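You operate a simulated robot arm through the tools that you are given. There is no shell and no other tool. Be economical: measure what you need, move in short steps, check, and stop when the job is done.

Carry out the task below with a simulated two-armed robot. There is one attempt and no reset: what you move stays moved.

JOB
On the top of the steel bench, fold the yellow cloth in half, so that its two long edges meet.

It is judged by the outcome, as a careful person would: the job done as asked, and still so three seconds after it is handed in. It fails if anything else is knocked over, pushed out of place, dropped, spilled or broken. Flat cloth is picked up by pressing the open fingertips on it (5 to 10 N) and closing them slowly along it; thin cloth reads only 2 to 8 mm in the jaws.

ROBOT AND FRAMES
Two 7-joint arms with two-finger parallel grippers on one trunk, on a base that drives. Base frame: it is fixed to the floor where the robot stands at the start and does not move with it; the origin is under the middle of the robot, x ahead of it, y to its left, z up; the surface under the hand at the start is at about z = 0.88. Lengths are in m, angles in degrees, forces in N, time in s.
The left shoulder is at the start at [0.07, 0.163, 1.195], the right one opposite. With the tool pointing down near the work surface each hand reaches from about 0.4 to 0.88 m from the robot's upright axis, wherever it stands, measured 20 degrees to its own side. Places, roughly: top of the steel bench [0.6, 0.1, 0.9]. Payload 3.43 kg a hand.
The TCP of each hand is the grasp point between the finger pads, 0.034 m short of the fingertips. In the tool frame z runs along the fingers and y along their closing line. Largest opening 0.128 m; finger width 0.024, thickness 0.012; the body of the gripper, 0.048 by 0.13 m, starts 0.096 m behind the TCP.
Orientation is told as [roll, pitch, yaw] about the base's x, y, z axes, in that order, counted from this pose: with the fingers straight down and closing along the base's y, the tool's x points along the base's -x, its y along +y and its z along -z.

CONTROLS
- The arms move only by the tool send_rows. It takes "left_increments", "right_increments" or both (then of equal length, played together; a hand with none holds still); each is a list of rows, each a list of 6 numbers: the shift along the base's x, y, z in units of 300 mm (1.0 is 300 mm), then the turn, a rotation vector about the base's x, y, z in units of 60 degrees (1.0 is 60 degrees). In form: [[dx, dy, dz, wx, wy, wz], ...]. A call has 1 to 12 rows; each row is the pose to reach, as a shift and turn from the pose commanded when the call began. "left_grip" and "right_grip" are, for a hand that has rows, the finger opening in m, from 0 to 0.128, set as the call begins (left out, the last holds). A call with a number of a shift or a turn outside -1 to 1 is refused whole. Each row takes 0.2 s and may step no farther than 0.05 m and 8.6 degrees from the row before; otherwise, or with a gripper value out of range, the whole call is refused. Where a pose cannot be reached the arm comes as near as it can. A force on the tool above 40 N (or 10 N above the force at the start of the call, whichever is more), or a blocked arm, ends the call early, and 0.2 s more pass. Each finger travels about 0.153 m/s and halts on what it meets, pressing with about 41 N; the grip force reading is that of the motor and also rises with nothing between the fingers. The clock runs only during rows and for 0.2 s after the last one: add rows that repeat a pose to give the fingers time. The reply holds the time, the measured pose of the TCP, the force on the tool along the base axes, the opening and the grip force, in the units named above and with some noise, with the torque about the TCP (base axes, N m) and any sound that the robot's microphone picked up, and new pictures: "show" is both (left out), scene, wrist or none (wrist: the cameras of the hands that moved).
- Cameras (640 x 400 px; columns grow to the right, rows downward): "scene" is now at [0.1292, -0.0297, 1.4133]; the picture's right is [-0.36, -0.93, 0.00], its down [-0.60, 0.23, -0.77] and it looks along [0.71, -0.27, -0.64] (base axes); focal length 214 px, centre (320, 200). "left" rides on the left gripper at [0.076, 0.011, -0.16] in its tool frame; the picture's right is [-0.15, 0.99, 0.00], its down [-0.88, -0.13, -0.46] and it looks along [-0.45, -0.07, 0.89] (tool axes); focal length 234 px, centre (320, 200). "right" rides on the right gripper at [0.076, -0.011, -0.16] in its tool frame; the picture's right is [0.15, 0.99, 0.00], its down [-0.88, 0.13, -0.46] and it looks along [-0.45, 0.07, 0.89] (tool axes); focal length 234 px, centre (320, 200). There is no depth. A picture from a camera that has moved, and an enlarged one, comes with that camera's place and axes in the base frame and with its lens.
- lift_body(by): slides the trunk up (or, below 0, down) by that many m; the arms and the scene camera ride with it, the base frame stays. It gives what a move gives, with no picture.
- roll_base(legs): drives the robot by 1 to 6 legs, each [ahead, left, turn to the left] in m, m and degrees, along the robot's own axes; the way and the turn of a leg run together, so that a leg with both is an arc; at most 1.5 m and 180 degrees a leg. The arms and the cameras ride along, it lands a little off, and it stops where it bumps. It gives what a move gives, and a new picture of the scene camera.
- aim_head(pan, tilt): turns the head with the scene camera to pan (to the left, within 86 degrees either way) and tilt (down, from -29 to 69), counted from straight ahead of the robot. It gives what a move gives, and a new picture of the scene camera.
- zoom(camera, box): a new picture of the part [left, top, right, bottom] of that camera's present view, enlarged. It takes no simulated time.
- hand_in(): hands the job in; it is judged then, once.

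Work in short steps. Places have to be worked out from the pictures, the camera data and where the tool is seen: move nearer, look again, correct. Check each grasp and each placing, and mend what went wrong. You have 120 turns and 260 pictures in all, those below and enlarged ones among them. Open the grippers and draw the arms clear of the work before you hand the job in, unless the task says otherwise; then end with one line.

The tools are called after ">>>" by a JSON object that holds its "api" and its "payload". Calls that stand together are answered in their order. send_rows: Moves the arms, as the interface text tells. Its arguments: {"type":"object","properties":{"left_increments":{"type":"array","items":{"type":"array","items":{"type":"number"}}},"left_grip":{"type":"number"},"right_increments":{"type":"array","items":{"type":"array","items":{"type":"number"}}},"right_grip":{"type":"number"},"show":{"type":"string","enum":["both","scene","wrist","none"]}},"required":[]} The other tools are called the same way: lift_body (by) slides the trunk up or down; roll_base (legs) drives the base; aim_head (pan, tilt) turns the head that bears the scene camera; zoom (camera, box) takes an enlarged picture of a part of a camera's view; hand_in () hands the job in.

At the start:

```text
time: 0.0
left_tcp_pos: [0.606, 0.3925, 1.0868]
left_tool_rot: [0.0, 0.0, -0.1]
left_ft_force: [0.1, 0.7, -0.3]
left_torque: [-0.01, -0.02, 0.04]
left_width: 0.128
left_grasp_force: 0.1
right_tcp_pos: [0.7183, -0.1831, 1.0659]
right_tool_rot: [0.0, 0.0, -0.1]
right_ft_force: [-0.1, -0.6, -0.5]
right_torque: [0.02, 0.01, 0.01]
right_width: 0.128
right_grasp_force: 0.1
trunk travel left (down, up): [-0.675, 0.265]
robot x, y, heading: [-0.0015, -0.0021, -0.0]
head pan, tilt: [-20.9, 40.1]
```

scene: 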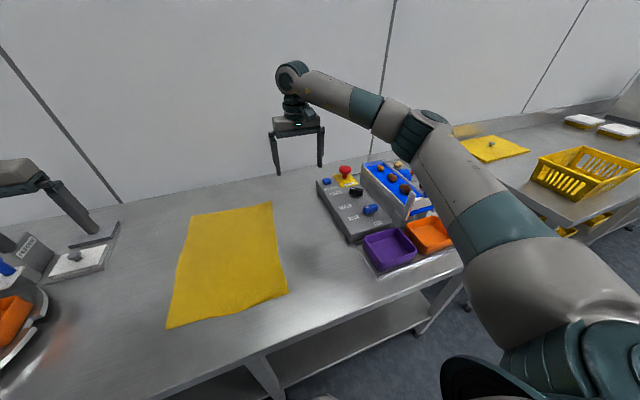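
right: 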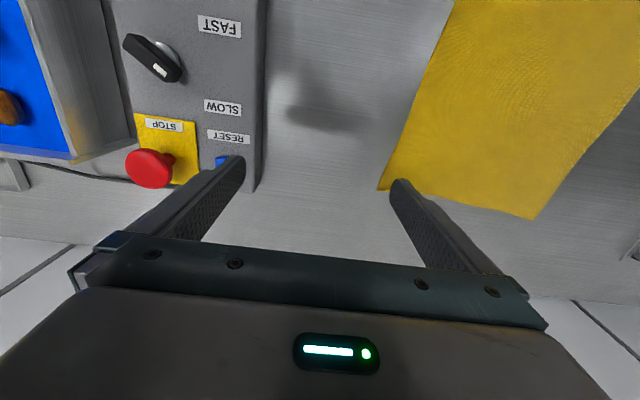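
left: 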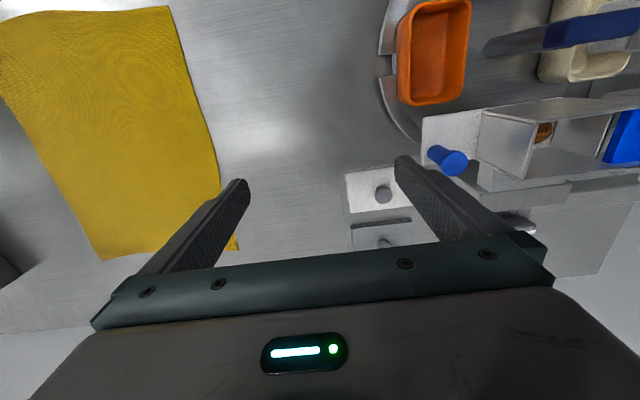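

The cloth's corners work out to roughly far-left (0.81, 0.21), far-right (0.77, -0.08), near-right (0.41, -0.04) and near-left (0.42, 0.23), so the long edges run along x. Before turning the base I'll look left to see what stands there.

>>> {"api": "aim_head", "payload": {"pan": 15, "tilt": 50}}

```text
time: 1.0
left_tcp_pos: [0.6054, 0.3921, 1.087]
left_tool_rot: [0.0, -0.1, 0.0]
left_ft_force: [-0.4, -0.7, 1.3]
left_torque: [0.0, 0.0, 0.0]
left_width: 0.1279
left_grasp_force: 0.1
right_tcp_pos: [0.7178, -0.1837, 1.0665]
right_tool_rot: [0.0, 0.0, 0.0]
right_ft_force: [0.4, -0.6, 0.2]
right_torque: [-0.01, -0.01, -0.02]
right_width: 0.1279
right_grasp_force: 0.1
trunk travel left (down, up): [-0.675, 0.265]
robot x, y, heading: [0.0006, -0.0003, -0.1]
head pan, tilt: [15.0, 50.0]
camera scene: at [0.1242, 0.0204, 1.3993], right [0.26, -0.97, 0.0], down [-0.74, -0.2, -0.64], along [0.62, 0.17, -0.77], focal length 214 px, centre (320, 200)
```

scene: 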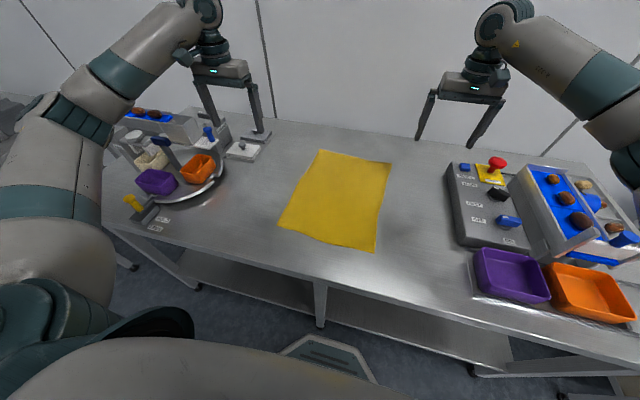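

Both views agree on the cloth. I'll draw the left hand in over the cloth, away from the items on the left, before turning the base.

>>> {"api": "send_rows", "payload": {"left_increments": [[-0.1, -0.12, 0.02, 0, 0, 0], [-0.2, -0.25, 0.05, 0, 0, 0], [-0.3, -0.37, 0.08, 0, 0, 0], [-0.4, -0.5, 0.1, 0, 0, 0], [-0.45, -0.6, 0.1, 0, 0, 0], [-0.45, -0.65, 0.1, 0, 0, 0]], "show": "none"}}

>>> {"api": "roll_base", "payload": {"legs": [[0, 0, 30]]}}

```text
time: 2.4
left_tcp_pos: [0.472, 0.1959, 1.1168]
left_tool_rot: [0.0, 0.1, 0.1]
left_ft_force: [-0.6, -0.3, 0.5]
left_torque: [-0.04, 0.01, 0.01]
left_width: 0.128
left_grasp_force: 0.1
right_tcp_pos: [0.718, -0.1837, 1.0661]
right_tool_rot: [0.0, 0.0, 0.0]
right_ft_force: [0.6, -0.6, -0.5]
right_torque: [0.02, 0.02, 0.01]
right_width: 0.128
right_grasp_force: 0.0
trunk travel left (down, up): [-0.675, 0.265]
robot x, y, heading: [0.0007, 0.0013, 0.1]
head pan, tilt: [15.0, 50.0]
```

```text
time: 4.3
left_tcp_pos: [0.3119, 0.4057, 1.1172]
left_tool_rot: [0.0, 0.0, 29.8]
left_ft_force: [-0.6, 0.6, 0.0]
left_torque: [-0.02, 0.02, -0.01]
left_width: 0.1282
left_grasp_force: 0.0
right_tcp_pos: [0.7132, 0.1985, 1.0667]
right_tool_rot: [0.0, 0.1, 29.8]
right_ft_force: [0.6, 0.1, 0.3]
right_torque: [0.0, 0.0, 0.0]
right_width: 0.1281
right_grasp_force: 0.0
trunk travel left (down, up): [-0.675, 0.265]
robot x, y, heading: [0.0009, 0.0036, 30.0]
head pan, tilt: [15.0, 50.0]
camera scene: at [0.0976, 0.08, 1.3993], right [0.71, -0.71, 0.0], down [-0.54, -0.54, -0.64], along [0.46, 0.45, -0.77], focal length 214 px, centre (320, 200)
```

scene: 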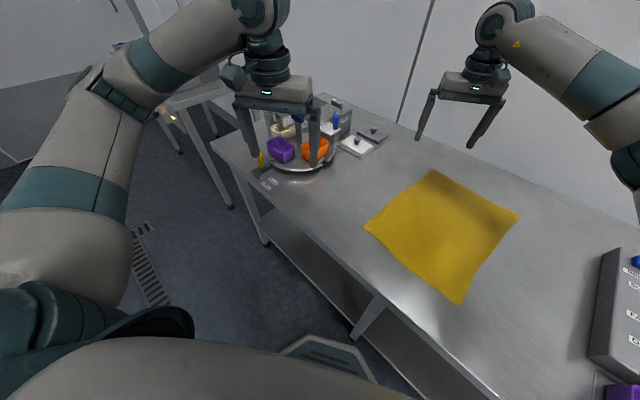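

The base turned cleanly. I'll swing both tools back to yaw 0 and bring the right hand over the far-right corner and the left toward the near-right one.

>>> {"api": "send_rows", "payload": {"left_increments": [[0.064, -0.129, 0, 0, 0, -0.071], [0.129, -0.257, 0, 0, 0, -0.142], [0.193, -0.386, 0, 0, 0, -0.213], [0.257, -0.514, 0, 0, 0, -0.284], [0.321, -0.643, 0, 0, 0, -0.355], [0.386, -0.771, 0, 0, 0, -0.426], [0.45, -0.9, 0, 0, 0, -0.497]], "right_increments": [[0.01, -0.114, -0.037, 0, 0, -0.071], [0.021, -0.227, -0.073, 0, 0, -0.142], [0.031, -0.341, -0.11, 0, 0, -0.213], [0.042, -0.454, -0.147, 0, 0, -0.284], [0.052, -0.568, -0.183, 0, 0, -0.355], [0.063, -0.681, -0.22, 0, 0, -0.426], [0.073, -0.795, -0.257, 0, 0, -0.497]], "show": "none"}}

>>> {"api": "send_rows", "payload": {"left_increments": [[0, -0.13, -0.1, 0, 0, 0], [0, -0.26, -0.2, 0, 0, 0], [0, -0.39, -0.3, 0, 0, 0], [0, -0.52, -0.42, 0, 0, 0], [0, -0.52, -0.42, 0, 0, 0]], "right_increments": [[0, 0, 0, 0, 0, 0], [0, 0, 0, 0, 0, 0], [0, 0, 0, 0, 0, 0], [0, 0, 0, 0, 0, 0], [0, 0, 0, 0, 0, 0]], "left_grip": 0.05, "right_grip": 0.05}}

```text
time: 5.9
left_tcp_pos: [0.4475, 0.1307, 1.1171]
left_tool_rot: [0.3, 0.1, 0.0]
left_ft_force: [0.5, -0.6, 0.0]
left_torque: [0.04, 0.02, 0.01]
left_width: 0.1279
left_grasp_force: 0.0
right_tcp_pos: [0.7371, -0.0421, 0.9895]
right_tool_rot: [0.2, 0.1, -0.1]
right_ft_force: [-0.2, -1.1, -0.2]
right_torque: [0.08, 0.02, 0.0]
right_width: 0.1281
right_grasp_force: 0.1
trunk travel left (down, up): [-0.675, 0.265]
robot x, y, heading: [0.0031, -0.0006, 29.9]
head pan, tilt: [15.0, 50.0]
```

```text
refused: row 4 steps farther than a row can; nothing moved
```

The first move landed well, and the second was refused for one long step. I'll resend it with smaller steps.

>>> {"api": "send_rows", "payload": {"left_increments": [[0, -0.1, -0.08, 0, 0, 0], [0, -0.2, -0.17, 0, 0, 0], [0, -0.3, -0.25, 0, 0, 0], [0, -0.4, -0.34, 0, 0, 0], [0, -0.5, -0.42, 0, 0, 0], [0, -0.5, -0.42, 0, 0, 0]], "right_increments": [[0, 0, 0, 0, 0, 0], [0, 0, 0, 0, 0, 0], [0, 0, 0, 0, 0, 0], [0, 0, 0, 0, 0, 0], [0, 0, 0, 0, 0, 0], [0, 0, 0, 0, 0, 0]], "left_grip": 0.05, "right_grip": 0.05}}

```text
time: 7.3
left_tcp_pos: [0.4473, -0.0158, 0.991]
left_tool_rot: [-0.1, 0.0, 0.1]
left_ft_force: [1.2, 0.0, 0.5]
left_torque: [-0.03, -0.01, -0.03]
left_width: 0.0501
left_grasp_force: 0.1
right_tcp_pos: [0.7354, -0.0383, 0.9902]
right_tool_rot: [0.1, 0.0, 0.1]
right_ft_force: [0.4, 0.3, -0.9]
right_torque: [0.01, 0.0, 0.01]
right_width: 0.05
right_grasp_force: 0.1
trunk travel left (down, up): [-0.675, 0.265]
robot x, y, heading: [0.0016, 0.0006, 30.1]
head pan, tilt: [15.0, 50.0]
camera scene: at [0.0974, 0.0805, 1.3992], right [0.71, -0.71, 0.0], down [-0.54, -0.54, -0.64], along [0.46, 0.45, -0.77], focal length 214 px, centre (320, 200)
camera right: at [0.6608, -0.0489, 1.1514], right [-0.15, 0.99, 0.0], down [0.88, 0.13, 0.46], along [0.45, 0.07, -0.89], focal length 234 px, centre (320, 200)
camera left: at [0.3699, -0.0054, 1.1521], right [0.14, 0.99, 0.0], down [0.88, -0.13, 0.46], along [0.45, -0.07, -0.89], focal length 234 px, centre (320, 200)
```

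scene: 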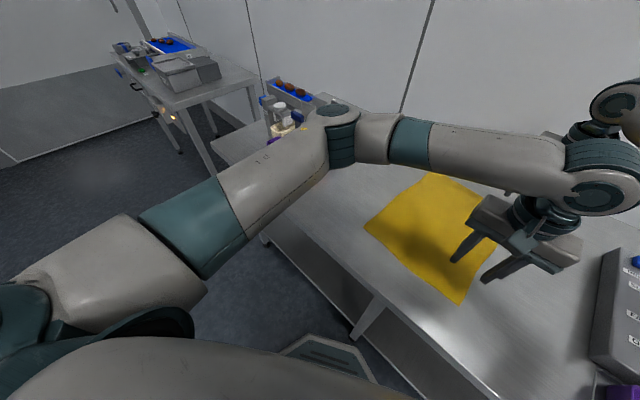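
right: 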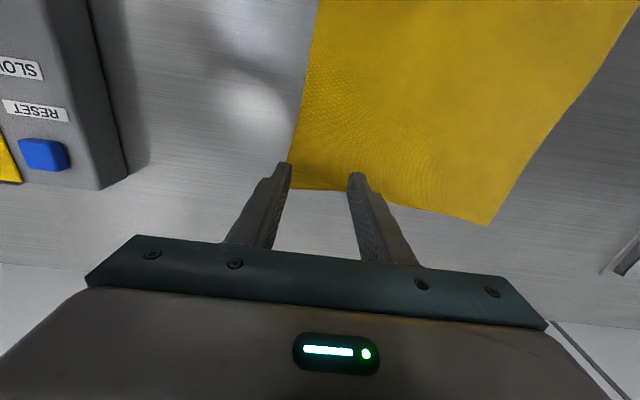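
left: 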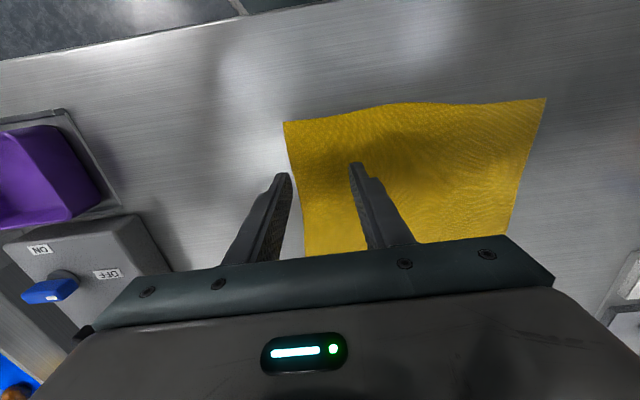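

The right edge lies at about y = -0.063 at the right hand and y = -0.055 at the left. I'll shift both hands slightly so both fingers land on the cloth just inside the edge, then descend to near contact.

>>> {"api": "send_rows", "payload": {"left_increments": [[0, 0.018, -0.1, 0, 0, 0], [0, 0.018, -0.18, 0, 0, 0], [0, 0.018, -0.22, 0, 0, 0], [0, 0.018, -0.22, 0, 0, 0]], "right_increments": [[0, 0.05, -0.1, 0, 0, 0], [0, 0.05, -0.18, 0, 0, 0], [0, 0.05, -0.22, 0, 0, 0], [0, 0.05, -0.22, 0, 0, 0]], "show": "wrist"}}

```text
time: 8.3
left_tcp_pos: [0.4459, -0.0102, 0.9267]
left_tool_rot: [0.0, 0.1, 0.2]
left_ft_force: [0.1, 1.4, 0.1]
left_torque: [0.01, -0.01, 0.02]
left_width: 0.0499
left_grasp_force: 0.1
right_tcp_pos: [0.7359, -0.026, 0.9233]
right_tool_rot: [0.0, 0.0, 0.0]
right_ft_force: [0.6, 0.3, 0.3]
right_torque: [0.04, -0.02, -0.01]
right_width: 0.0502
right_grasp_force: 0.0
trunk travel left (down, up): [-0.675, 0.265]
robot x, y, heading: [-0.0006, 0.0025, 30.0]
head pan, tilt: [15.0, 50.0]
camera right: at [0.6612, -0.0358, 1.0837], right [-0.15, 0.99, 0.0], down [0.88, 0.13, 0.46], along [0.45, 0.07, -0.89], focal length 234 px, centre (320, 200)
camera left: at [0.37, 0.0004, 1.087], right [0.15, 0.99, 0.0], down [0.88, -0.13, 0.46], along [0.45, -0.07, -0.89], focal length 234 px, centre (320, 200)
```

right: 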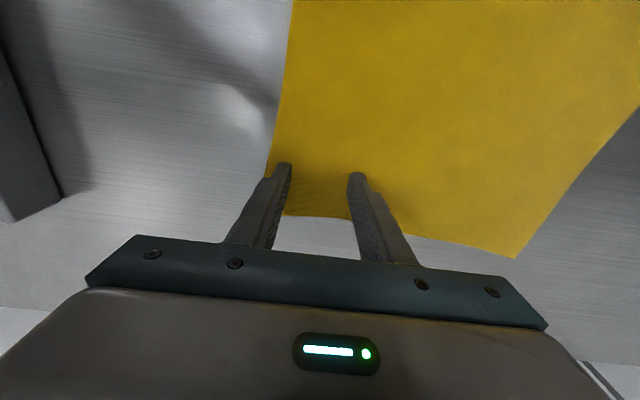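
left: 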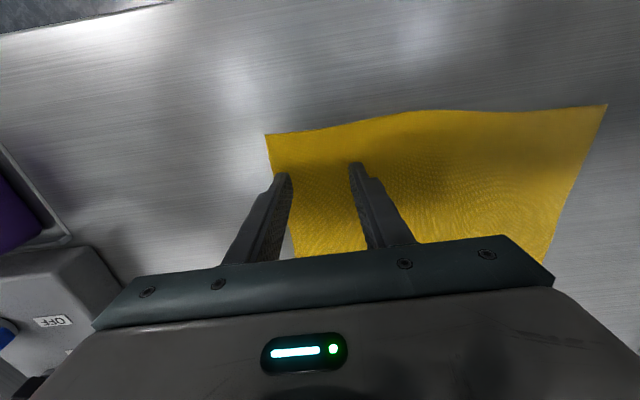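

Both fingers of each hand are over the cloth. I'll descend a few mm at a time and watch the force.

>>> {"api": "send_rows", "payload": {"left_increments": [[0, 0, -0.012, 0, 0, 0], [0, 0, -0.025, 0, 0, 0], [0, 0, -0.035, 0, 0, 0], [0, 0, -0.035, 0, 0, 0]], "right_increments": [[0, 0, -0.012, 0, 0, 0], [0, 0, -0.025, 0, 0, 0], [0, 0, -0.035, 0, 0, 0], [0, 0, -0.035, 0, 0, 0]], "show": "none"}}

```text
time: 9.3
left_tcp_pos: [0.446, -0.0094, 0.9164]
left_tool_rot: [0.0, -0.1, 0.1]
left_ft_force: [0.7, -0.5, 0.3]
left_torque: [0.0, 0.0, 0.0]
left_width: 0.0499
left_grasp_force: 0.0
right_tcp_pos: [0.7368, -0.0263, 0.9152]
right_tool_rot: [0.1, -0.1, -0.1]
right_ft_force: [3.3, -0.1, 17.0]
right_torque: [-0.44, -0.03, 0.04]
right_width: 0.0502
right_grasp_force: 0.1
trunk travel left (down, up): [-0.675, 0.265]
robot x, y, heading: [0.0002, 0.0006, 29.9]
head pan, tilt: [15.0, 50.0]
```

The right hand presses with 17 N and the left is not quite touching. I'll ease the right up about 1 mm and bring the left down.

>>> {"api": "send_rows", "payload": {"left_increments": [[0, 0, -0.005, 0, 0, 0], [0, 0, -0.008, 0, 0, 0], [0, 0, -0.008, 0, 0, 0]], "right_increments": [[0, 0, 0.002, 0, 0, 0], [0, 0, 0.002, 0, 0, 0], [0, 0, 0.002, 0, 0, 0]], "show": "none"}}

```text
time: 10.1
left_tcp_pos: [0.445, -0.0102, 0.9152]
left_tool_rot: [-0.1, -0.2, 0.0]
left_ft_force: [0.0, 2.8, 26.9]
left_torque: [-0.19, 0.06, -0.01]
left_width: 0.0497
left_grasp_force: 0.1
right_tcp_pos: [0.7346, -0.0253, 0.9165]
right_tool_rot: [0.0, -0.1, 0.0]
right_ft_force: [2.1, -0.9, 12.0]
right_torque: [-0.09, -0.02, 0.02]
right_width: 0.0498
right_grasp_force: 0.1
trunk travel left (down, up): [-0.675, 0.265]
robot x, y, heading: [-0.0043, -0.0039, 29.9]
head pan, tilt: [15.0, 50.0]
```

I'll ease both hands to about 8 N.

>>> {"api": "send_rows", "payload": {"left_increments": [[0, 0, 0.005, 0, 0, 0], [0, 0, 0.005, 0, 0, 0]], "right_increments": [[0, 0, 0.001, 0, 0, 0], [0, 0, 0.001, 0, 0, 0]], "show": "none"}}

```text
time: 10.7
left_tcp_pos: [0.4455, -0.0092, 0.9152]
left_tool_rot: [0.1, 0.0, 0.0]
left_ft_force: [2.6, 2.0, 22.0]
left_torque: [-0.41, -0.08, 0.03]
left_width: 0.0496
left_grasp_force: 0.0
right_tcp_pos: [0.7356, -0.0253, 0.9161]
right_tool_rot: [0.0, -0.1, 0.0]
right_ft_force: [-0.5, 1.4, 10.1]
right_torque: [-0.06, 0.03, -0.02]
right_width: 0.0499
right_grasp_force: 0.1
trunk travel left (down, up): [-0.675, 0.265]
robot x, y, heading: [-0.0004, -0.0016, 29.6]
head pan, tilt: [15.0, 50.0]
```

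The left still presses too hard, so I'll ease it further and begin closing slowly.

>>> {"api": "send_rows", "payload": {"left_increments": [[0, 0, 0.005, 0, 0, 0], [0, 0, 0.005, 0, 0, 0]], "right_increments": [[0, 0, 0, 0, 0, 0], [0, 0, 0, 0, 0, 0]], "right_grip": 0.042, "show": "none"}}

>>> {"api": "send_rows", "payload": {"left_increments": [[0, 0, 0, 0, 0, 0], [0, 0, 0, 0, 0, 0]], "right_increments": [[0, 0, 0, 0, 0, 0], [0, 0, 0, 0, 0, 0]], "right_grip": 0.034, "left_grip": 0.042, "show": "wrist"}}

```text
time: 11.3
left_tcp_pos: [0.445, -0.0101, 0.9146]
left_tool_rot: [0.0, 0.1, 0.1]
left_ft_force: [1.8, 0.1, 5.1]
left_torque: [-0.13, -0.05, 0.03]
left_width: 0.05
left_grasp_force: 0.1
right_tcp_pos: [0.735, -0.0262, 0.9153]
right_tool_rot: [0.1, -0.1, 0.0]
right_ft_force: [-1.9, 0.5, 13.4]
right_torque: [-0.14, 0.13, 0.01]
right_width: 0.0412
right_grasp_force: 0.0
trunk travel left (down, up): [-0.675, 0.265]
robot x, y, heading: [-0.0024, 0.0044, 30.2]
head pan, tilt: [15.0, 50.0]
```

```text
time: 11.9
left_tcp_pos: [0.4451, -0.0096, 0.915]
left_tool_rot: [0.0, 0.0, 0.0]
left_ft_force: [-0.2, -0.2, 0.7]
left_torque: [0.0, 0.0, 0.02]
left_width: 0.0421
left_grasp_force: 0.0
right_tcp_pos: [0.7345, -0.026, 0.9154]
right_tool_rot: [0.0, -0.1, 0.1]
right_ft_force: [-0.2, -0.1, 13.9]
right_torque: [-0.16, 0.04, -0.06]
right_width: 0.0331
right_grasp_force: 0.0
trunk travel left (down, up): [-0.675, 0.265]
robot x, y, heading: [-0.0019, -0.0003, 29.8]
head pan, tilt: [15.0, 50.0]
camera right: at [0.6602, -0.0363, 1.0758], right [-0.15, 0.99, 0.0], down [0.88, 0.13, 0.46], along [0.45, 0.07, -0.89], focal length 234 px, centre (320, 200)
camera left: at [0.3692, 0.0002, 1.0765], right [0.15, 0.99, 0.0], down [0.88, -0.13, 0.46], along [0.45, -0.07, -0.89], focal length 234 px, centre (320, 200)
```

right: 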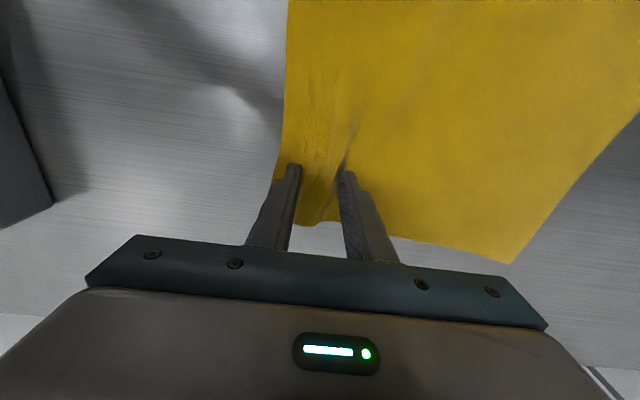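
left: 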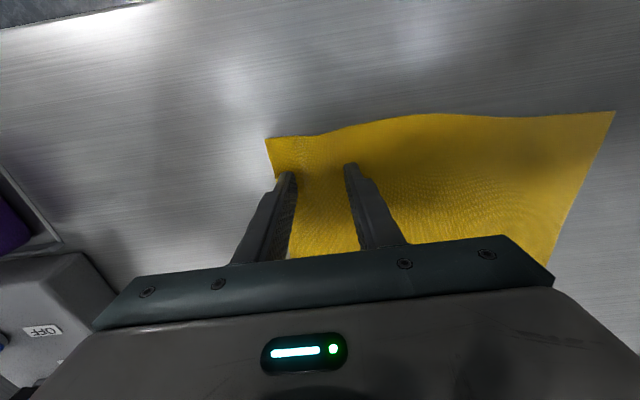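

The right hand is bunching the cloth as it should, but the left has lost contact. I'll bring the left down about 1 mm and keep closing the right.

>>> {"api": "send_rows", "payload": {"left_increments": [[0, 0, -0.004, 0, 0, 0], [0, 0, -0.004, 0, 0, 0], [0, 0, -0.004, 0, 0, 0]], "right_increments": [[0, 0, 0, 0, 0, 0], [0, 0, 0, 0, 0, 0], [0, 0, 0, 0, 0, 0]], "right_grip": 0.024, "show": "none"}}

>>> {"api": "send_rows", "payload": {"left_increments": [[0, 0, 0, 0, 0, 0], [0, 0, 0, 0, 0, 0]], "right_increments": [[0, 0, 0, 0, 0, 0], [0, 0, 0, 0, 0, 0]], "right_grip": 0.014, "show": "none"}}

```text
time: 12.7
left_tcp_pos: [0.4466, -0.0097, 0.9164]
left_tool_rot: [0.0, 0.0, 0.1]
left_ft_force: [-0.7, -0.1, 5.3]
left_torque: [-0.12, 0.03, -0.02]
left_width: 0.0419
left_grasp_force: 0.1
right_tcp_pos: [0.7351, -0.0274, 0.9153]
right_tool_rot: [0.0, -0.1, 0.0]
right_ft_force: [0.5, 1.1, 14.5]
right_torque: [-0.11, 0.0, 0.03]
right_width: 0.023
right_grasp_force: 0.0
trunk travel left (down, up): [-0.675, 0.265]
robot x, y, heading: [0.0023, 0.001, 30.1]
head pan, tilt: [15.0, 50.0]
```

```text
time: 13.3
left_tcp_pos: [0.4453, -0.0097, 0.9154]
left_tool_rot: [0.0, -0.1, 0.1]
left_ft_force: [-0.2, 0.0, 5.9]
left_torque: [-0.16, -0.05, -0.05]
left_width: 0.0419
left_grasp_force: 0.1
right_tcp_pos: [0.7353, -0.027, 0.9156]
right_tool_rot: [0.0, -0.2, -0.1]
right_ft_force: [-0.4, 0.4, 14.1]
right_torque: [-0.1, 0.06, -0.01]
right_width: 0.0132
right_grasp_force: 0.0
trunk travel left (down, up): [-0.675, 0.265]
robot x, y, heading: [0.0001, 0.0015, 29.8]
head pan, tilt: [15.0, 50.0]
```

The left now presses with 6 N. I'll lower it a touch more, start closing it, and finish closing the right.

>>> {"api": "send_rows", "payload": {"left_increments": [[0, 0, -0.001, 0, 0, 0], [0, 0, -0.001, 0, 0, 0]], "right_increments": [[0, 0, 0, 0, 0, 0], [0, 0, 0, 0, 0, 0]], "right_grip": 0.006, "left_grip": 0.034, "show": "none"}}

>>> {"api": "send_rows", "payload": {"left_increments": [[0, 0, 0, 0, 0, 0], [0, 0, 0, 0, 0, 0]], "right_increments": [[0, 0, 0, 0, 0, 0], [0, 0, 0, 0, 0, 0]], "right_grip": 0, "left_grip": 0.026, "show": "wrist"}}

```text
time: 13.9
left_tcp_pos: [0.4447, -0.0094, 0.9163]
left_tool_rot: [-0.1, -0.1, 0.0]
left_ft_force: [0.3, 1.1, 10.8]
left_torque: [-0.23, -0.01, 0.0]
left_width: 0.0338
left_grasp_force: 0.1
right_tcp_pos: [0.7355, -0.0256, 0.9148]
right_tool_rot: [0.0, -0.1, 0.1]
right_ft_force: [0.0, -0.4, 12.7]
right_torque: [-0.06, 0.06, -0.01]
right_width: 0.006
right_grasp_force: 0.0
trunk travel left (down, up): [-0.675, 0.265]
robot x, y, heading: [0.0017, -0.0013, 29.8]
head pan, tilt: [15.0, 50.0]
```

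```text
time: 14.5
left_tcp_pos: [0.4469, -0.0094, 0.9157]
left_tool_rot: [0.0, 0.0, 0.1]
left_ft_force: [0.0, 0.4, 12.3]
left_torque: [-0.22, 0.01, -0.02]
left_width: 0.0251
left_grasp_force: 0.1
right_tcp_pos: [0.735, -0.0271, 0.9155]
right_tool_rot: [0.1, 0.0, 0.0]
right_ft_force: [0.0, -1.4, 10.7]
right_torque: [-0.04, -0.01, -0.02]
right_width: 0.003
right_grasp_force: 37.6
trunk travel left (down, up): [-0.675, 0.265]
robot x, y, heading: [0.0051, -0.004, 29.8]
head pan, tilt: [15.0, 50.0]
camera right: at [0.6597, -0.0363, 1.0759], right [-0.15, 0.99, 0.0], down [0.88, 0.13, 0.46], along [0.45, 0.07, -0.89], focal length 234 px, centre (320, 200)
camera left: at [0.3692, 0.0004, 1.0759], right [0.15, 0.99, 0.0], down [0.88, -0.13, 0.46], along [0.45, -0.07, -0.89], focal length 234 px, centre (320, 200)
```

right: 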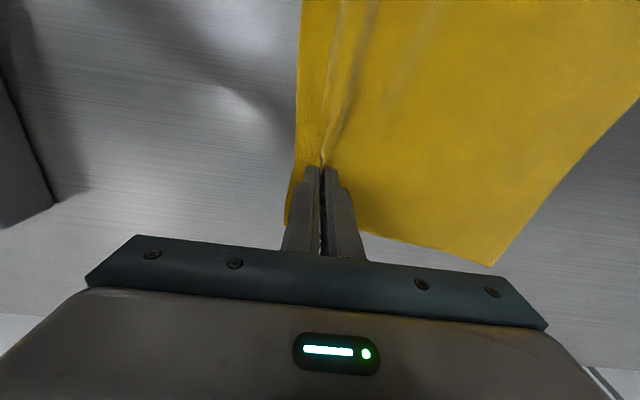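
left: 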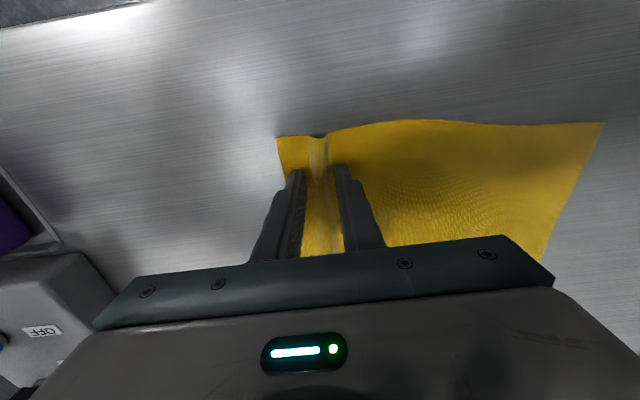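

The right holds cloth, at 3 mm with a grip force. The left is bunching it well, so I'll close it the rest of the way.

>>> {"api": "send_rows", "payload": {"left_increments": [[0, 0, 0, 0, 0, 0], [0, 0, 0, 0, 0, 0]], "left_grip": 0.017, "show": "none"}}

>>> {"api": "send_rows", "payload": {"left_increments": [[0, 0, 0, 0, 0, 0], [0, 0, 0, 0, 0, 0]], "left_grip": 0.009, "show": "none"}}

>>> {"api": "send_rows", "payload": {"left_increments": [[0, 0, 0, 0, 0, 0], [0, 0, 0, 0, 0, 0], [0, 0, 0, 0, 0, 0]], "left_grip": 0, "show": "wrist"}}

```text
time: 15.1
left_tcp_pos: [0.4457, -0.0086, 0.9154]
left_tool_rot: [0.0, -0.2, 0.1]
left_ft_force: [0.7, 0.6, 15.3]
left_torque: [-0.17, -0.02, 0.01]
left_width: 0.0159
left_grasp_force: 0.1
right_tcp_pos: [0.735, -0.0256, 0.9153]
right_tool_rot: [0.0, -0.1, 0.0]
right_ft_force: [0.1, -1.3, 10.0]
right_torque: [-0.07, -0.01, -0.04]
right_width: 0.0029
right_grasp_force: 37.1
trunk travel left (down, up): [-0.675, 0.265]
robot x, y, heading: [-0.0007, 0.0008, 30.2]
head pan, tilt: [15.0, 50.0]
```

```text
time: 15.7
left_tcp_pos: [0.4446, -0.0081, 0.9146]
left_tool_rot: [0.0, -0.1, 0.1]
left_ft_force: [-0.4, 0.6, 16.6]
left_torque: [-0.08, 0.01, 0.02]
left_width: 0.0077
left_grasp_force: 0.1
right_tcp_pos: [0.7351, -0.0267, 0.9152]
right_tool_rot: [-0.1, 0.0, 0.0]
right_ft_force: [-0.5, -1.2, 9.5]
right_torque: [-0.07, -0.05, 0.0]
right_width: 0.003
right_grasp_force: 37.4
trunk travel left (down, up): [-0.675, 0.265]
robot x, y, heading: [0.0012, -0.0037, 29.9]
head pan, tilt: [15.0, 50.0]
```

```text
time: 16.5
left_tcp_pos: [0.4447, -0.0109, 0.9158]
left_tool_rot: [-0.1, 0.0, -0.1]
left_ft_force: [0.3, -1.2, 18.3]
left_torque: [-0.18, -0.05, 0.03]
left_width: 0.002
left_grasp_force: 37.1
right_tcp_pos: [0.7356, -0.0267, 0.9146]
right_tool_rot: [0.0, -0.2, 0.0]
right_ft_force: [0.6, -0.9, 8.4]
right_torque: [-0.07, -0.03, 0.02]
right_width: 0.0029
right_grasp_force: 37.2
trunk travel left (down, up): [-0.675, 0.265]
robot x, y, heading: [0.0009, -0.0049, 30.0]
head pan, tilt: [15.0, 50.0]
camera left: at [0.3691, 0.0001, 1.0759], right [0.15, 0.99, 0.0], down [0.88, -0.13, 0.46], along [0.45, -0.07, -0.89], focal length 234 px, centre (320, 200)
```

left: 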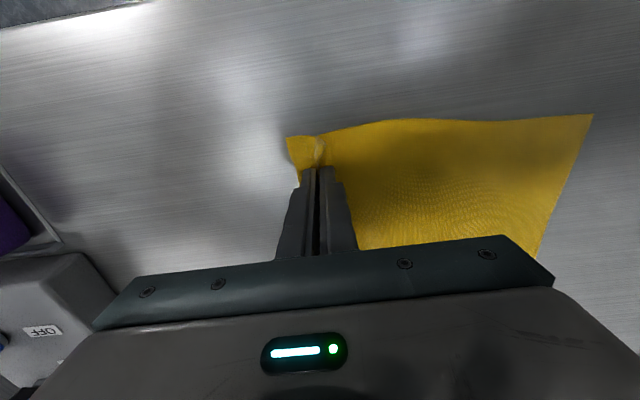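

Both hands hold the cloth (2–3 mm, about 37 N). I'll lift both slowly by 6 cm and verify.

>>> {"api": "send_rows", "payload": {"left_increments": [[0, 0.01, 0.04, 0, 0, 0], [0, 0.03, 0.08, 0, 0, 0], [0, 0.05, 0.12, 0, 0, 0], [0, 0.07, 0.16, 0, 0, 0], [0, 0.1, 0.2, 0, 0, 0]], "right_increments": [[0, 0.01, 0.04, 0, 0, 0], [0, 0.03, 0.08, 0, 0, 0], [0, 0.05, 0.12, 0, 0, 0], [0, 0.07, 0.16, 0, 0, 0], [0, 0.1, 0.2, 0, 0, 0]]}}

```text
time: 17.7
left_tcp_pos: [0.4462, 0.0198, 0.9738]
left_tool_rot: [-0.1, 0.1, 0.1]
left_ft_force: [0.2, 0.7, 0.5]
left_torque: [-0.02, -0.01, 0.0]
left_width: 0.0018
left_grasp_force: 37.5
right_tcp_pos: [0.7377, 0.0053, 0.9737]
right_tool_rot: [0.0, 0.0, 0.1]
right_ft_force: [0.0, 0.4, -0.2]
right_torque: [0.01, -0.02, 0.0]
right_width: 0.0031
right_grasp_force: 37.3
trunk travel left (down, up): [-0.675, 0.265]
robot x, y, heading: [0.0025, 0.0017, 29.8]
head pan, tilt: [15.0, 50.0]
camera scene: at [0.0975, 0.0807, 1.3992], right [0.71, -0.71, 0.0], down [-0.54, -0.54, -0.64], along [0.46, 0.45, -0.77], focal length 214 px, centre (320, 200)
camera right: at [0.6615, -0.0041, 1.1344], right [-0.15, 0.99, 0.0], down [0.88, 0.13, 0.46], along [0.45, 0.07, -0.89], focal length 234 px, centre (320, 200)
camera left: at [0.3704, 0.0305, 1.1345], right [0.15, 0.99, 0.0], down [0.88, -0.13, 0.46], along [0.45, -0.07, -0.89], focal length 234 px, centre (320, 200)
```

scene: 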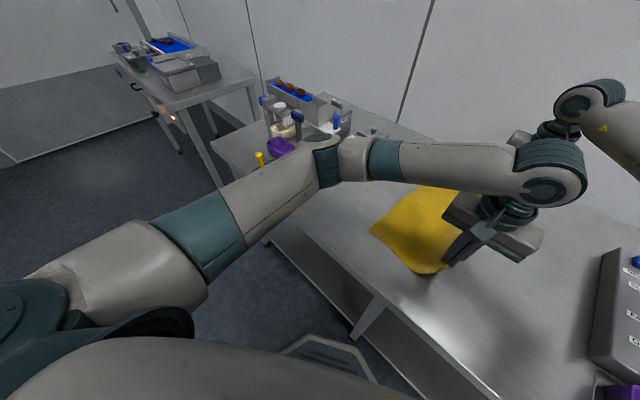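
right: 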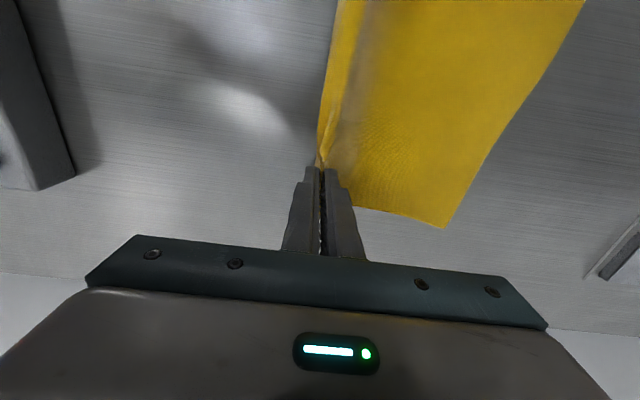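
left: 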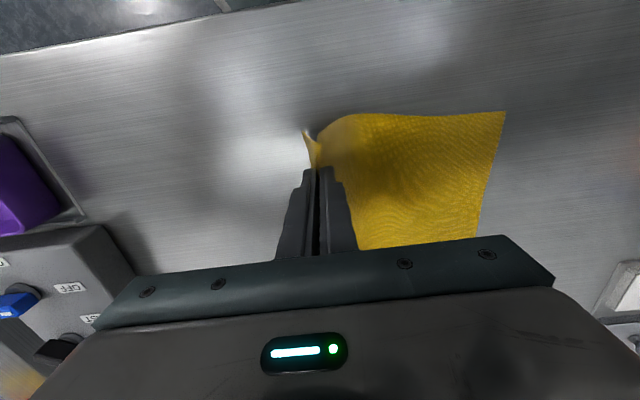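

Both corners came up and hold. I'll carry both hands over in a low arc toward +y, tilting the fingers up to 40° so the gripped ridge falls outward, and stop above the target edge to look.

>>> {"api": "send_rows", "payload": {"left_increments": [[0, 0.05, 0.03, -0.083, 0, 0], [0, 0.103, 0.058, -0.167, 0, 0], [0, 0.16, 0.062, -0.25, 0, 0], [0, 0.222, 0.063, -0.333, 0, 0], [0, 0.28, 0.043, -0.417, 0, 0], [0, 0.34, 0.02, -0.5, 0, 0], [0, 0.39, -0.01, -0.583, 0, 0], [0, 0.44, -0.04, -0.667, 0, 0], [0, 0.44, -0.04, -0.667, 0, 0]], "right_increments": [[0, 0.045, 0.03, -0.083, 0, 0], [0, 0.093, 0.058, -0.167, 0, 0], [0, 0.144, 0.062, -0.25, 0, 0], [0, 0.2, 0.06, -0.333, 0, 0], [0, 0.25, 0.043, -0.417, 0, 0], [0, 0.3, 0.02, -0.5, 0, 0], [0, 0.345, -0.01, -0.583, 0, 0], [0, 0.39, -0.04, -0.667, 0, 0], [0, 0.39, -0.04, -0.667, 0, 0]]}}

```text
time: 19.7
left_tcp_pos: [0.4473, 0.1507, 0.9631]
left_tool_rot: [-40.0, 0.1, 0.0]
left_ft_force: [0.2, 0.0, -0.2]
left_torque: [0.09, -0.03, 0.0]
left_width: 0.0022
left_grasp_force: 36.8
right_tcp_pos: [0.737, 0.1187, 0.9622]
right_tool_rot: [-39.9, 0.0, 0.0]
right_ft_force: [0.1, 0.4, -0.7]
right_torque: [0.09, 0.05, -0.02]
right_width: 0.0028
right_grasp_force: 37.3
trunk travel left (down, up): [-0.675, 0.265]
robot x, y, heading: [-0.007, -0.0028, 30.0]
head pan, tilt: [15.0, 50.0]
camera scene: at [0.098, 0.0778, 1.3994], right [0.71, -0.71, 0.0], down [-0.54, -0.54, -0.64], along [0.46, 0.45, -0.77], focal length 214 px, centre (320, 200)
camera right: at [0.6622, 0.2151, 1.0922], right [-0.15, 0.76, -0.64], down [0.88, 0.39, 0.26], along [0.45, -0.52, -0.73], focal length 234 px, centre (320, 200)
camera left: at [0.3719, 0.2605, 1.0787], right [0.15, 0.76, -0.64], down [0.88, 0.19, 0.43], along [0.45, -0.62, -0.64], focal length 234 px, centre (320, 200)
```

scene: 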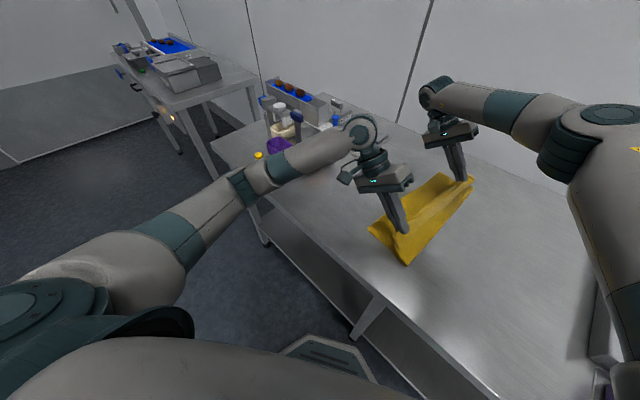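
right: 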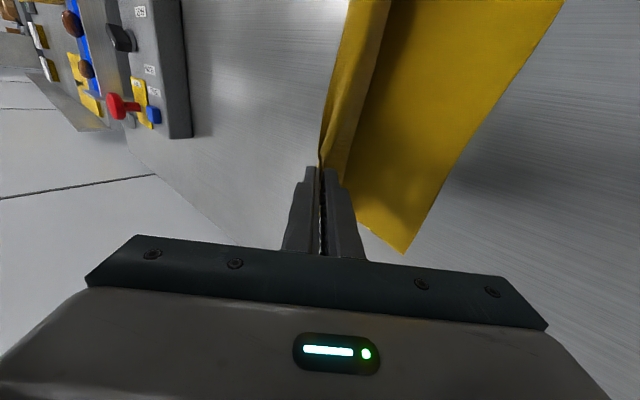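
left: 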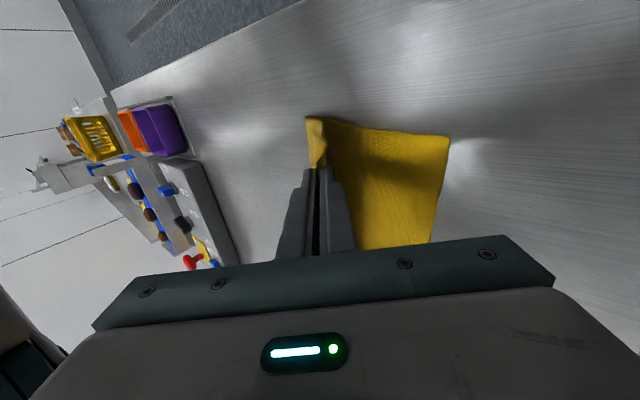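

The cloth is up and folding, and the fixed left edge has stayed put at about y = 0.18–0.216. I'll look closer before laying it down.

>>> {"api": "zoom", "payload": {"camera": "scene", "box": [340, 140, 500, 290]}}

```text
2.67 times, centred on (420, 215) of scene
camera zoom: at [0.098, 0.0778, 1.3994], right [0.71, -0.71, 0.0], down [-0.54, -0.54, -0.64], along [0.46, 0.45, -0.77], focal length 572 px, centre (53, 160)
```

zoom: 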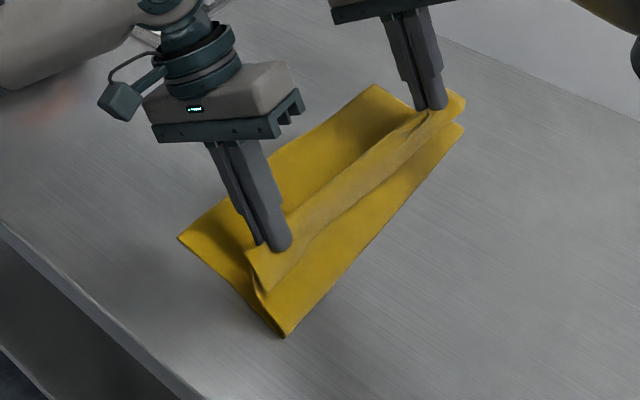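

As folded now, a flap about 4 cm wide between grip and edge hangs backward on top. It's better to lay the cloth back and regrasp right at the edge, so I'll reverse the arc.

>>> {"api": "send_rows", "payload": {"left_increments": [[0, -0.05, 0.03, 0.083, 0, 0], [0, -0.1, 0.06, 0.167, 0, 0], [0, -0.16, 0.083, 0.25, 0, 0], [0, -0.218, 0.103, 0.333, 0, 0], [0, -0.28, 0.102, 0.417, 0, 0], [0, -0.337, 0.098, 0.5, 0, 0], [0, -0.39, 0.07, 0.583, 0, 0], [0, -0.44, 0.04, 0.667, 0, 0], [0, -0.47, -0.02, 0.667, 0, 0], [0, -0.51, -0.08, 0.667, 0, 0], [0, -0.54, -0.14, 0.667, 0, 0]], "right_increments": [[0, -0.045, 0.03, 0.083, 0, 0], [0, -0.09, 0.06, 0.167, 0, 0], [0, -0.14, 0.083, 0.25, 0, 0], [0, -0.19, 0.1, 0.333, 0, 0], [0, -0.246, 0.102, 0.417, 0, 0], [0, -0.297, 0.098, 0.5, 0, 0], [0, -0.345, 0.07, 0.583, 0, 0], [0, -0.39, 0.04, 0.667, 0, 0], [0, -0.42, -0.02, 0.667, 0, 0], [0, -0.46, -0.08, 0.667, 0, 0], [0, -0.49, -0.14, 0.667, 0, 0]], "show": "wrist"}}

```text
time: 22.1
left_tcp_pos: [0.4451, -0.0083, 0.9196]
left_tool_rot: [0.0, 0.0, 0.0]
left_ft_force: [1.2, -0.5, -0.2]
left_torque: [-0.05, -0.06, -0.01]
left_width: 0.0021
left_grasp_force: 37.4
right_tcp_pos: [0.7357, -0.0281, 0.9206]
right_tool_rot: [0.0, 0.1, 0.0]
right_ft_force: [-0.6, -0.6, -0.2]
right_torque: [-0.07, 0.05, 0.0]
right_width: 0.0028
right_grasp_force: 37.8
trunk travel left (down, up): [-0.675, 0.265]
robot x, y, heading: [-0.0007, -0.0004, 29.7]
head pan, tilt: [15.0, 50.0]
camera right: at [0.6607, -0.0379, 1.0808], right [-0.15, 0.99, 0.0], down [0.88, 0.13, 0.45], along [0.45, 0.07, -0.89], focal length 234 px, centre (320, 200)
camera left: at [0.3695, 0.0006, 1.0801], right [0.15, 0.99, 0.0], down [0.88, -0.13, 0.45], along [0.45, -0.07, -0.89], focal length 234 px, centre (320, 200)
```

right: 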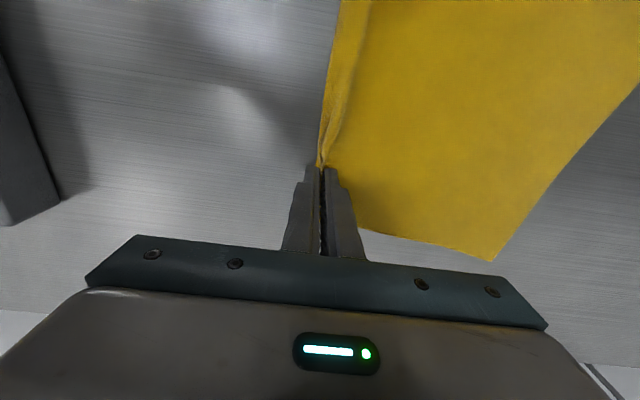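
left: 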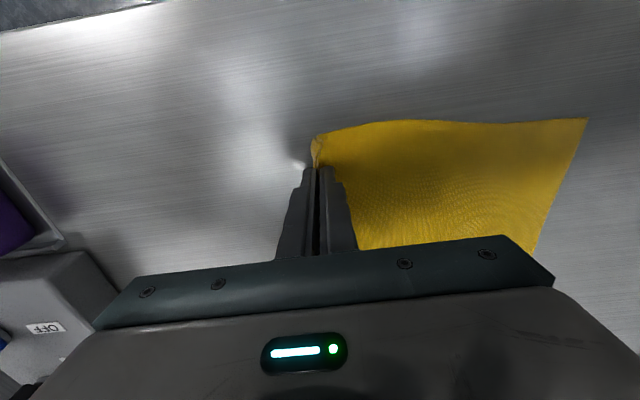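

The flap has tucked beneath the grip. I'll raise about 5 cm, then come down while moving +y so the flap trails out to the -y side.

>>> {"api": "send_rows", "payload": {"left_increments": [[0, -0.02, 0.08, 0, 0, 0], [0, -0.06, 0.17, 0, 0, 0], [0, -0.08, 0.2, 0, 0, 0], [0, -0.08, 0.2, 0, 0, 0], [0, -0.02, 0.18, 0, 0, 0], [0, 0.04, 0.13, 0, 0, 0], [0, 0.08, 0.07, 0, 0, 0], [0, 0.11, 0.02, 0, 0, 0], [0, 0.12, 0, 0, 0, 0]], "right_increments": [[0, -0.02, 0.08, 0, 0, 0], [0, -0.06, 0.17, 0, 0, 0], [0, -0.08, 0.2, 0, 0, 0], [0, -0.08, 0.2, 0, 0, 0], [0, -0.02, 0.18, 0, 0, 0], [0, 0.04, 0.13, 0, 0, 0], [0, 0.08, 0.07, 0, 0, 0], [0, 0.11, 0.02, 0, 0, 0], [0, 0.12, 0, 0, 0, 0]], "show": "wrist"}}

```text
time: 24.1
left_tcp_pos: [0.4463, 0.0269, 0.92]
left_tool_rot: [-0.1, 0.0, 0.1]
left_ft_force: [0.4, 0.7, 0.4]
left_torque: [-0.02, -0.02, 0.01]
left_width: 0.0022
left_grasp_force: 36.7
right_tcp_pos: [0.7348, 0.0107, 0.9204]
right_tool_rot: [0.1, 0.1, 0.0]
right_ft_force: [0.9, -0.6, 0.4]
right_torque: [-0.02, -0.01, 0.02]
right_width: 0.003
right_grasp_force: 38.0
trunk travel left (down, up): [-0.675, 0.265]
robot x, y, heading: [-0.0007, 0.0028, 29.9]
head pan, tilt: [15.0, 50.0]
camera right: at [0.66, 0.0009, 1.081], right [-0.15, 0.99, 0.0], down [0.88, 0.13, 0.46], along [0.45, 0.07, -0.89], focal length 234 px, centre (320, 200)
camera left: at [0.3711, 0.0365, 1.0803], right [0.15, 0.99, 0.0], down [0.88, -0.13, 0.46], along [0.45, -0.07, -0.89], focal length 234 px, centre (320, 200)
```

right: 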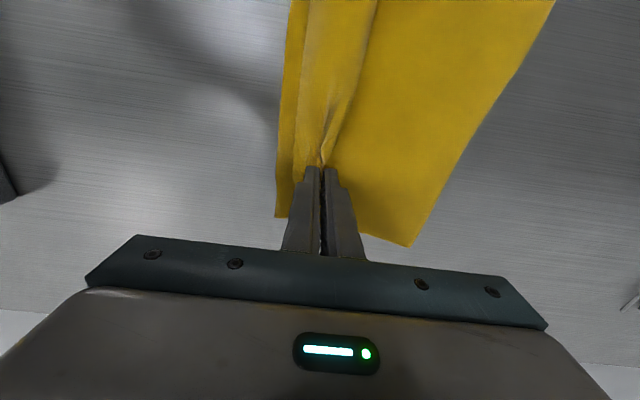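
left: 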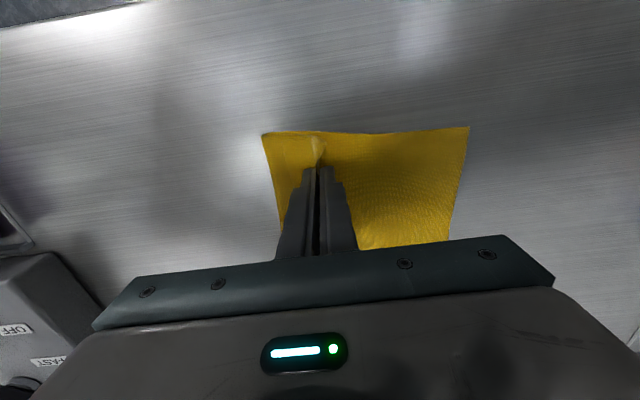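

The flap now lies outward on the -y side, though the whole cloth has slid about 6 cm toward -y, which is harmless. I'll open the fingers to spread the ridge, rise, and look.

>>> {"api": "send_rows", "payload": {"left_increments": [[0, 0, 0, 0, 0, 0], [0, 0, 0, 0, 0, 0], [0, 0, 0, 0, 0, 0]], "right_increments": [[0, 0, 0, 0, 0, 0], [0, 0, 0, 0, 0, 0], [0, 0, 0, 0, 0, 0]], "left_grip": 0.06, "right_grip": 0.06, "show": "none"}}

>>> {"api": "send_rows", "payload": {"left_increments": [[0, 0, 0.1, 0, 0, 0], [0, 0, 0.2, 0, 0, 0], [0, 0, 0.3, 0, 0, 0], [0, 0, 0.3, 0, 0, 0]], "right_increments": [[0, 0, 0.1, 0, 0, 0], [0, 0, 0.2, 0, 0, 0], [0, 0, 0.3, 0, 0, 0], [0, 0, 0.3, 0, 0, 0]]}}

```text
time: 24.9
left_tcp_pos: [0.4467, 0.0266, 0.9191]
left_tool_rot: [0.0, 0.0, 0.1]
left_ft_force: [0.3, -0.4, -0.4]
left_torque: [-0.04, -0.03, 0.01]
left_width: 0.0598
left_grasp_force: 0.1
right_tcp_pos: [0.7354, 0.0109, 0.92]
right_tool_rot: [0.0, 0.1, 0.0]
right_ft_force: [0.3, -0.4, -0.5]
right_torque: [-0.03, 0.01, -0.03]
right_width: 0.0603
right_grasp_force: 0.0
trunk travel left (down, up): [-0.675, 0.265]
robot x, y, heading: [-0.002, 0.0014, 29.7]
head pan, tilt: [15.0, 50.0]
```

```text
time: 25.9
left_tcp_pos: [0.4468, 0.0271, 1.0087]
left_tool_rot: [0.1, 0.1, 0.2]
left_ft_force: [0.3, 0.2, 0.0]
left_torque: [0.03, 0.0, 0.02]
left_width: 0.0599
left_grasp_force: 0.1
right_tcp_pos: [0.7347, 0.0102, 1.0084]
right_tool_rot: [0.0, 0.1, -0.1]
right_ft_force: [-0.2, 0.3, -0.5]
right_torque: [-0.01, 0.0, 0.0]
right_width: 0.0601
right_grasp_force: 0.1
trunk travel left (down, up): [-0.675, 0.265]
robot x, y, heading: [-0.0007, -0.0019, 29.9]
head pan, tilt: [15.0, 50.0]
camera scene: at [0.0982, 0.0798, 1.3992], right [0.71, -0.71, 0.0], down [-0.54, -0.54, -0.64], along [0.46, 0.45, -0.77], focal length 214 px, centre (320, 200)
camera right: at [0.6599, -0.0001, 1.1705], right [-0.15, 0.99, 0.0], down [0.88, 0.13, 0.45], along [0.45, 0.07, -0.89], focal length 234 px, centre (320, 200)
camera left: at [0.372, 0.0373, 1.1704], right [0.15, 0.99, 0.0], down [0.88, -0.13, 0.46], along [0.45, -0.07, -0.89], focal length 234 px, centre (320, 200)
```

scene: 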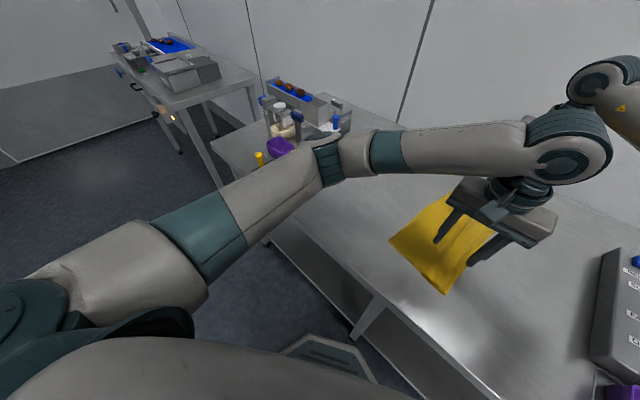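
right: 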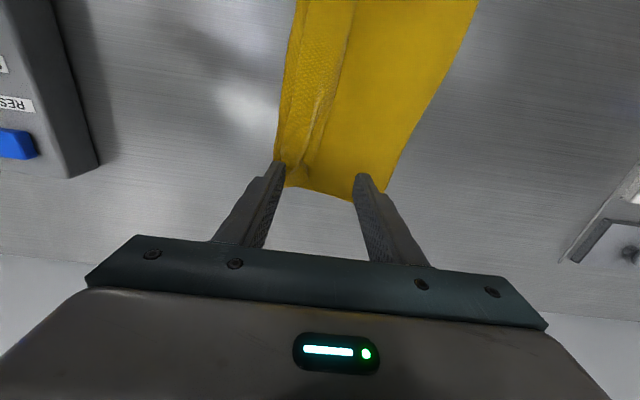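
left: 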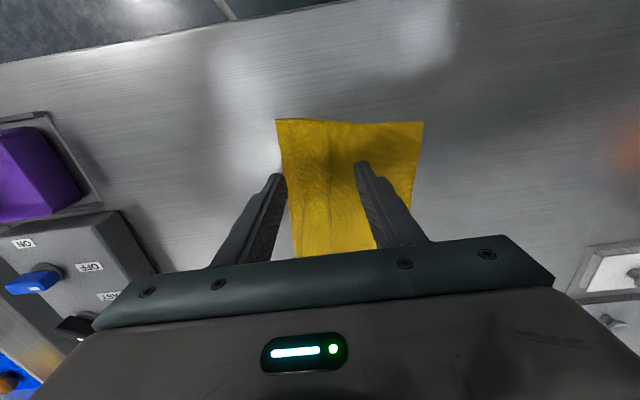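

The cloth now spans only about 0.17 m in y, so there must be a pleat. I'll look closer.

>>> {"api": "zoom", "payload": {"camera": "right", "box": [240, 0, 500, 200]}}

>>> {"api": "zoom", "payload": {"camera": "left", "box": [240, 90, 460, 260]}}

>>> {"api": "zoom", "payload": {"camera": "scene", "box": [360, 170, 560, 310]}}

```text
2.00 times, centred on (370, 100) of right
camera zoom: at [0.6599, -0.0001, 1.1705], right [-0.15, 0.99, 0.0], down [0.88, 0.13, 0.45], along [0.45, 0.07, -0.89], focal length 468 px, centre (220, 400)
```

zoom: 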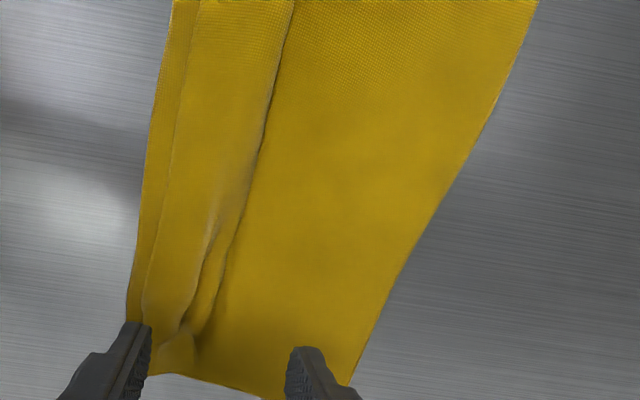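

```text
2.35 times, centred on (350, 175) of left
camera zoom: at [0.372, 0.0373, 1.1704], right [0.15, 0.99, 0.0], down [0.88, -0.13, 0.46], along [0.45, -0.07, -0.89], focal length 551 px, centre (249, 259)
```

zoom: 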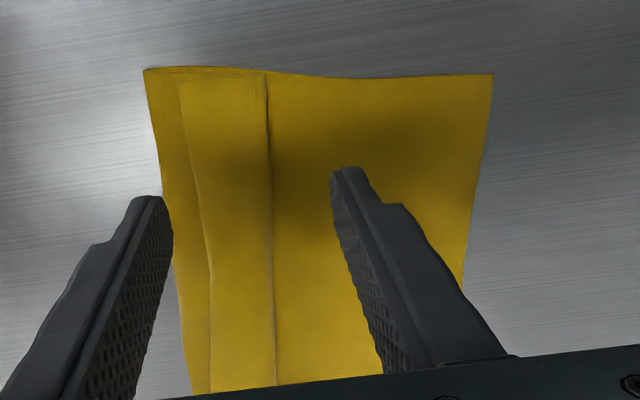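

```text
2.86 times, centred on (460, 240) of scene
camera zoom: at [0.0982, 0.0798, 1.3992], right [0.71, -0.71, 0.0], down [-0.54, -0.54, -0.64], along [0.46, 0.45, -0.77], focal length 613 px, centre (-80, 86)
```

zoom: 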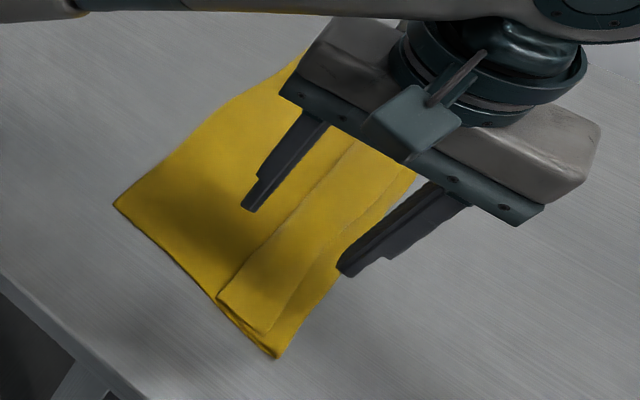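

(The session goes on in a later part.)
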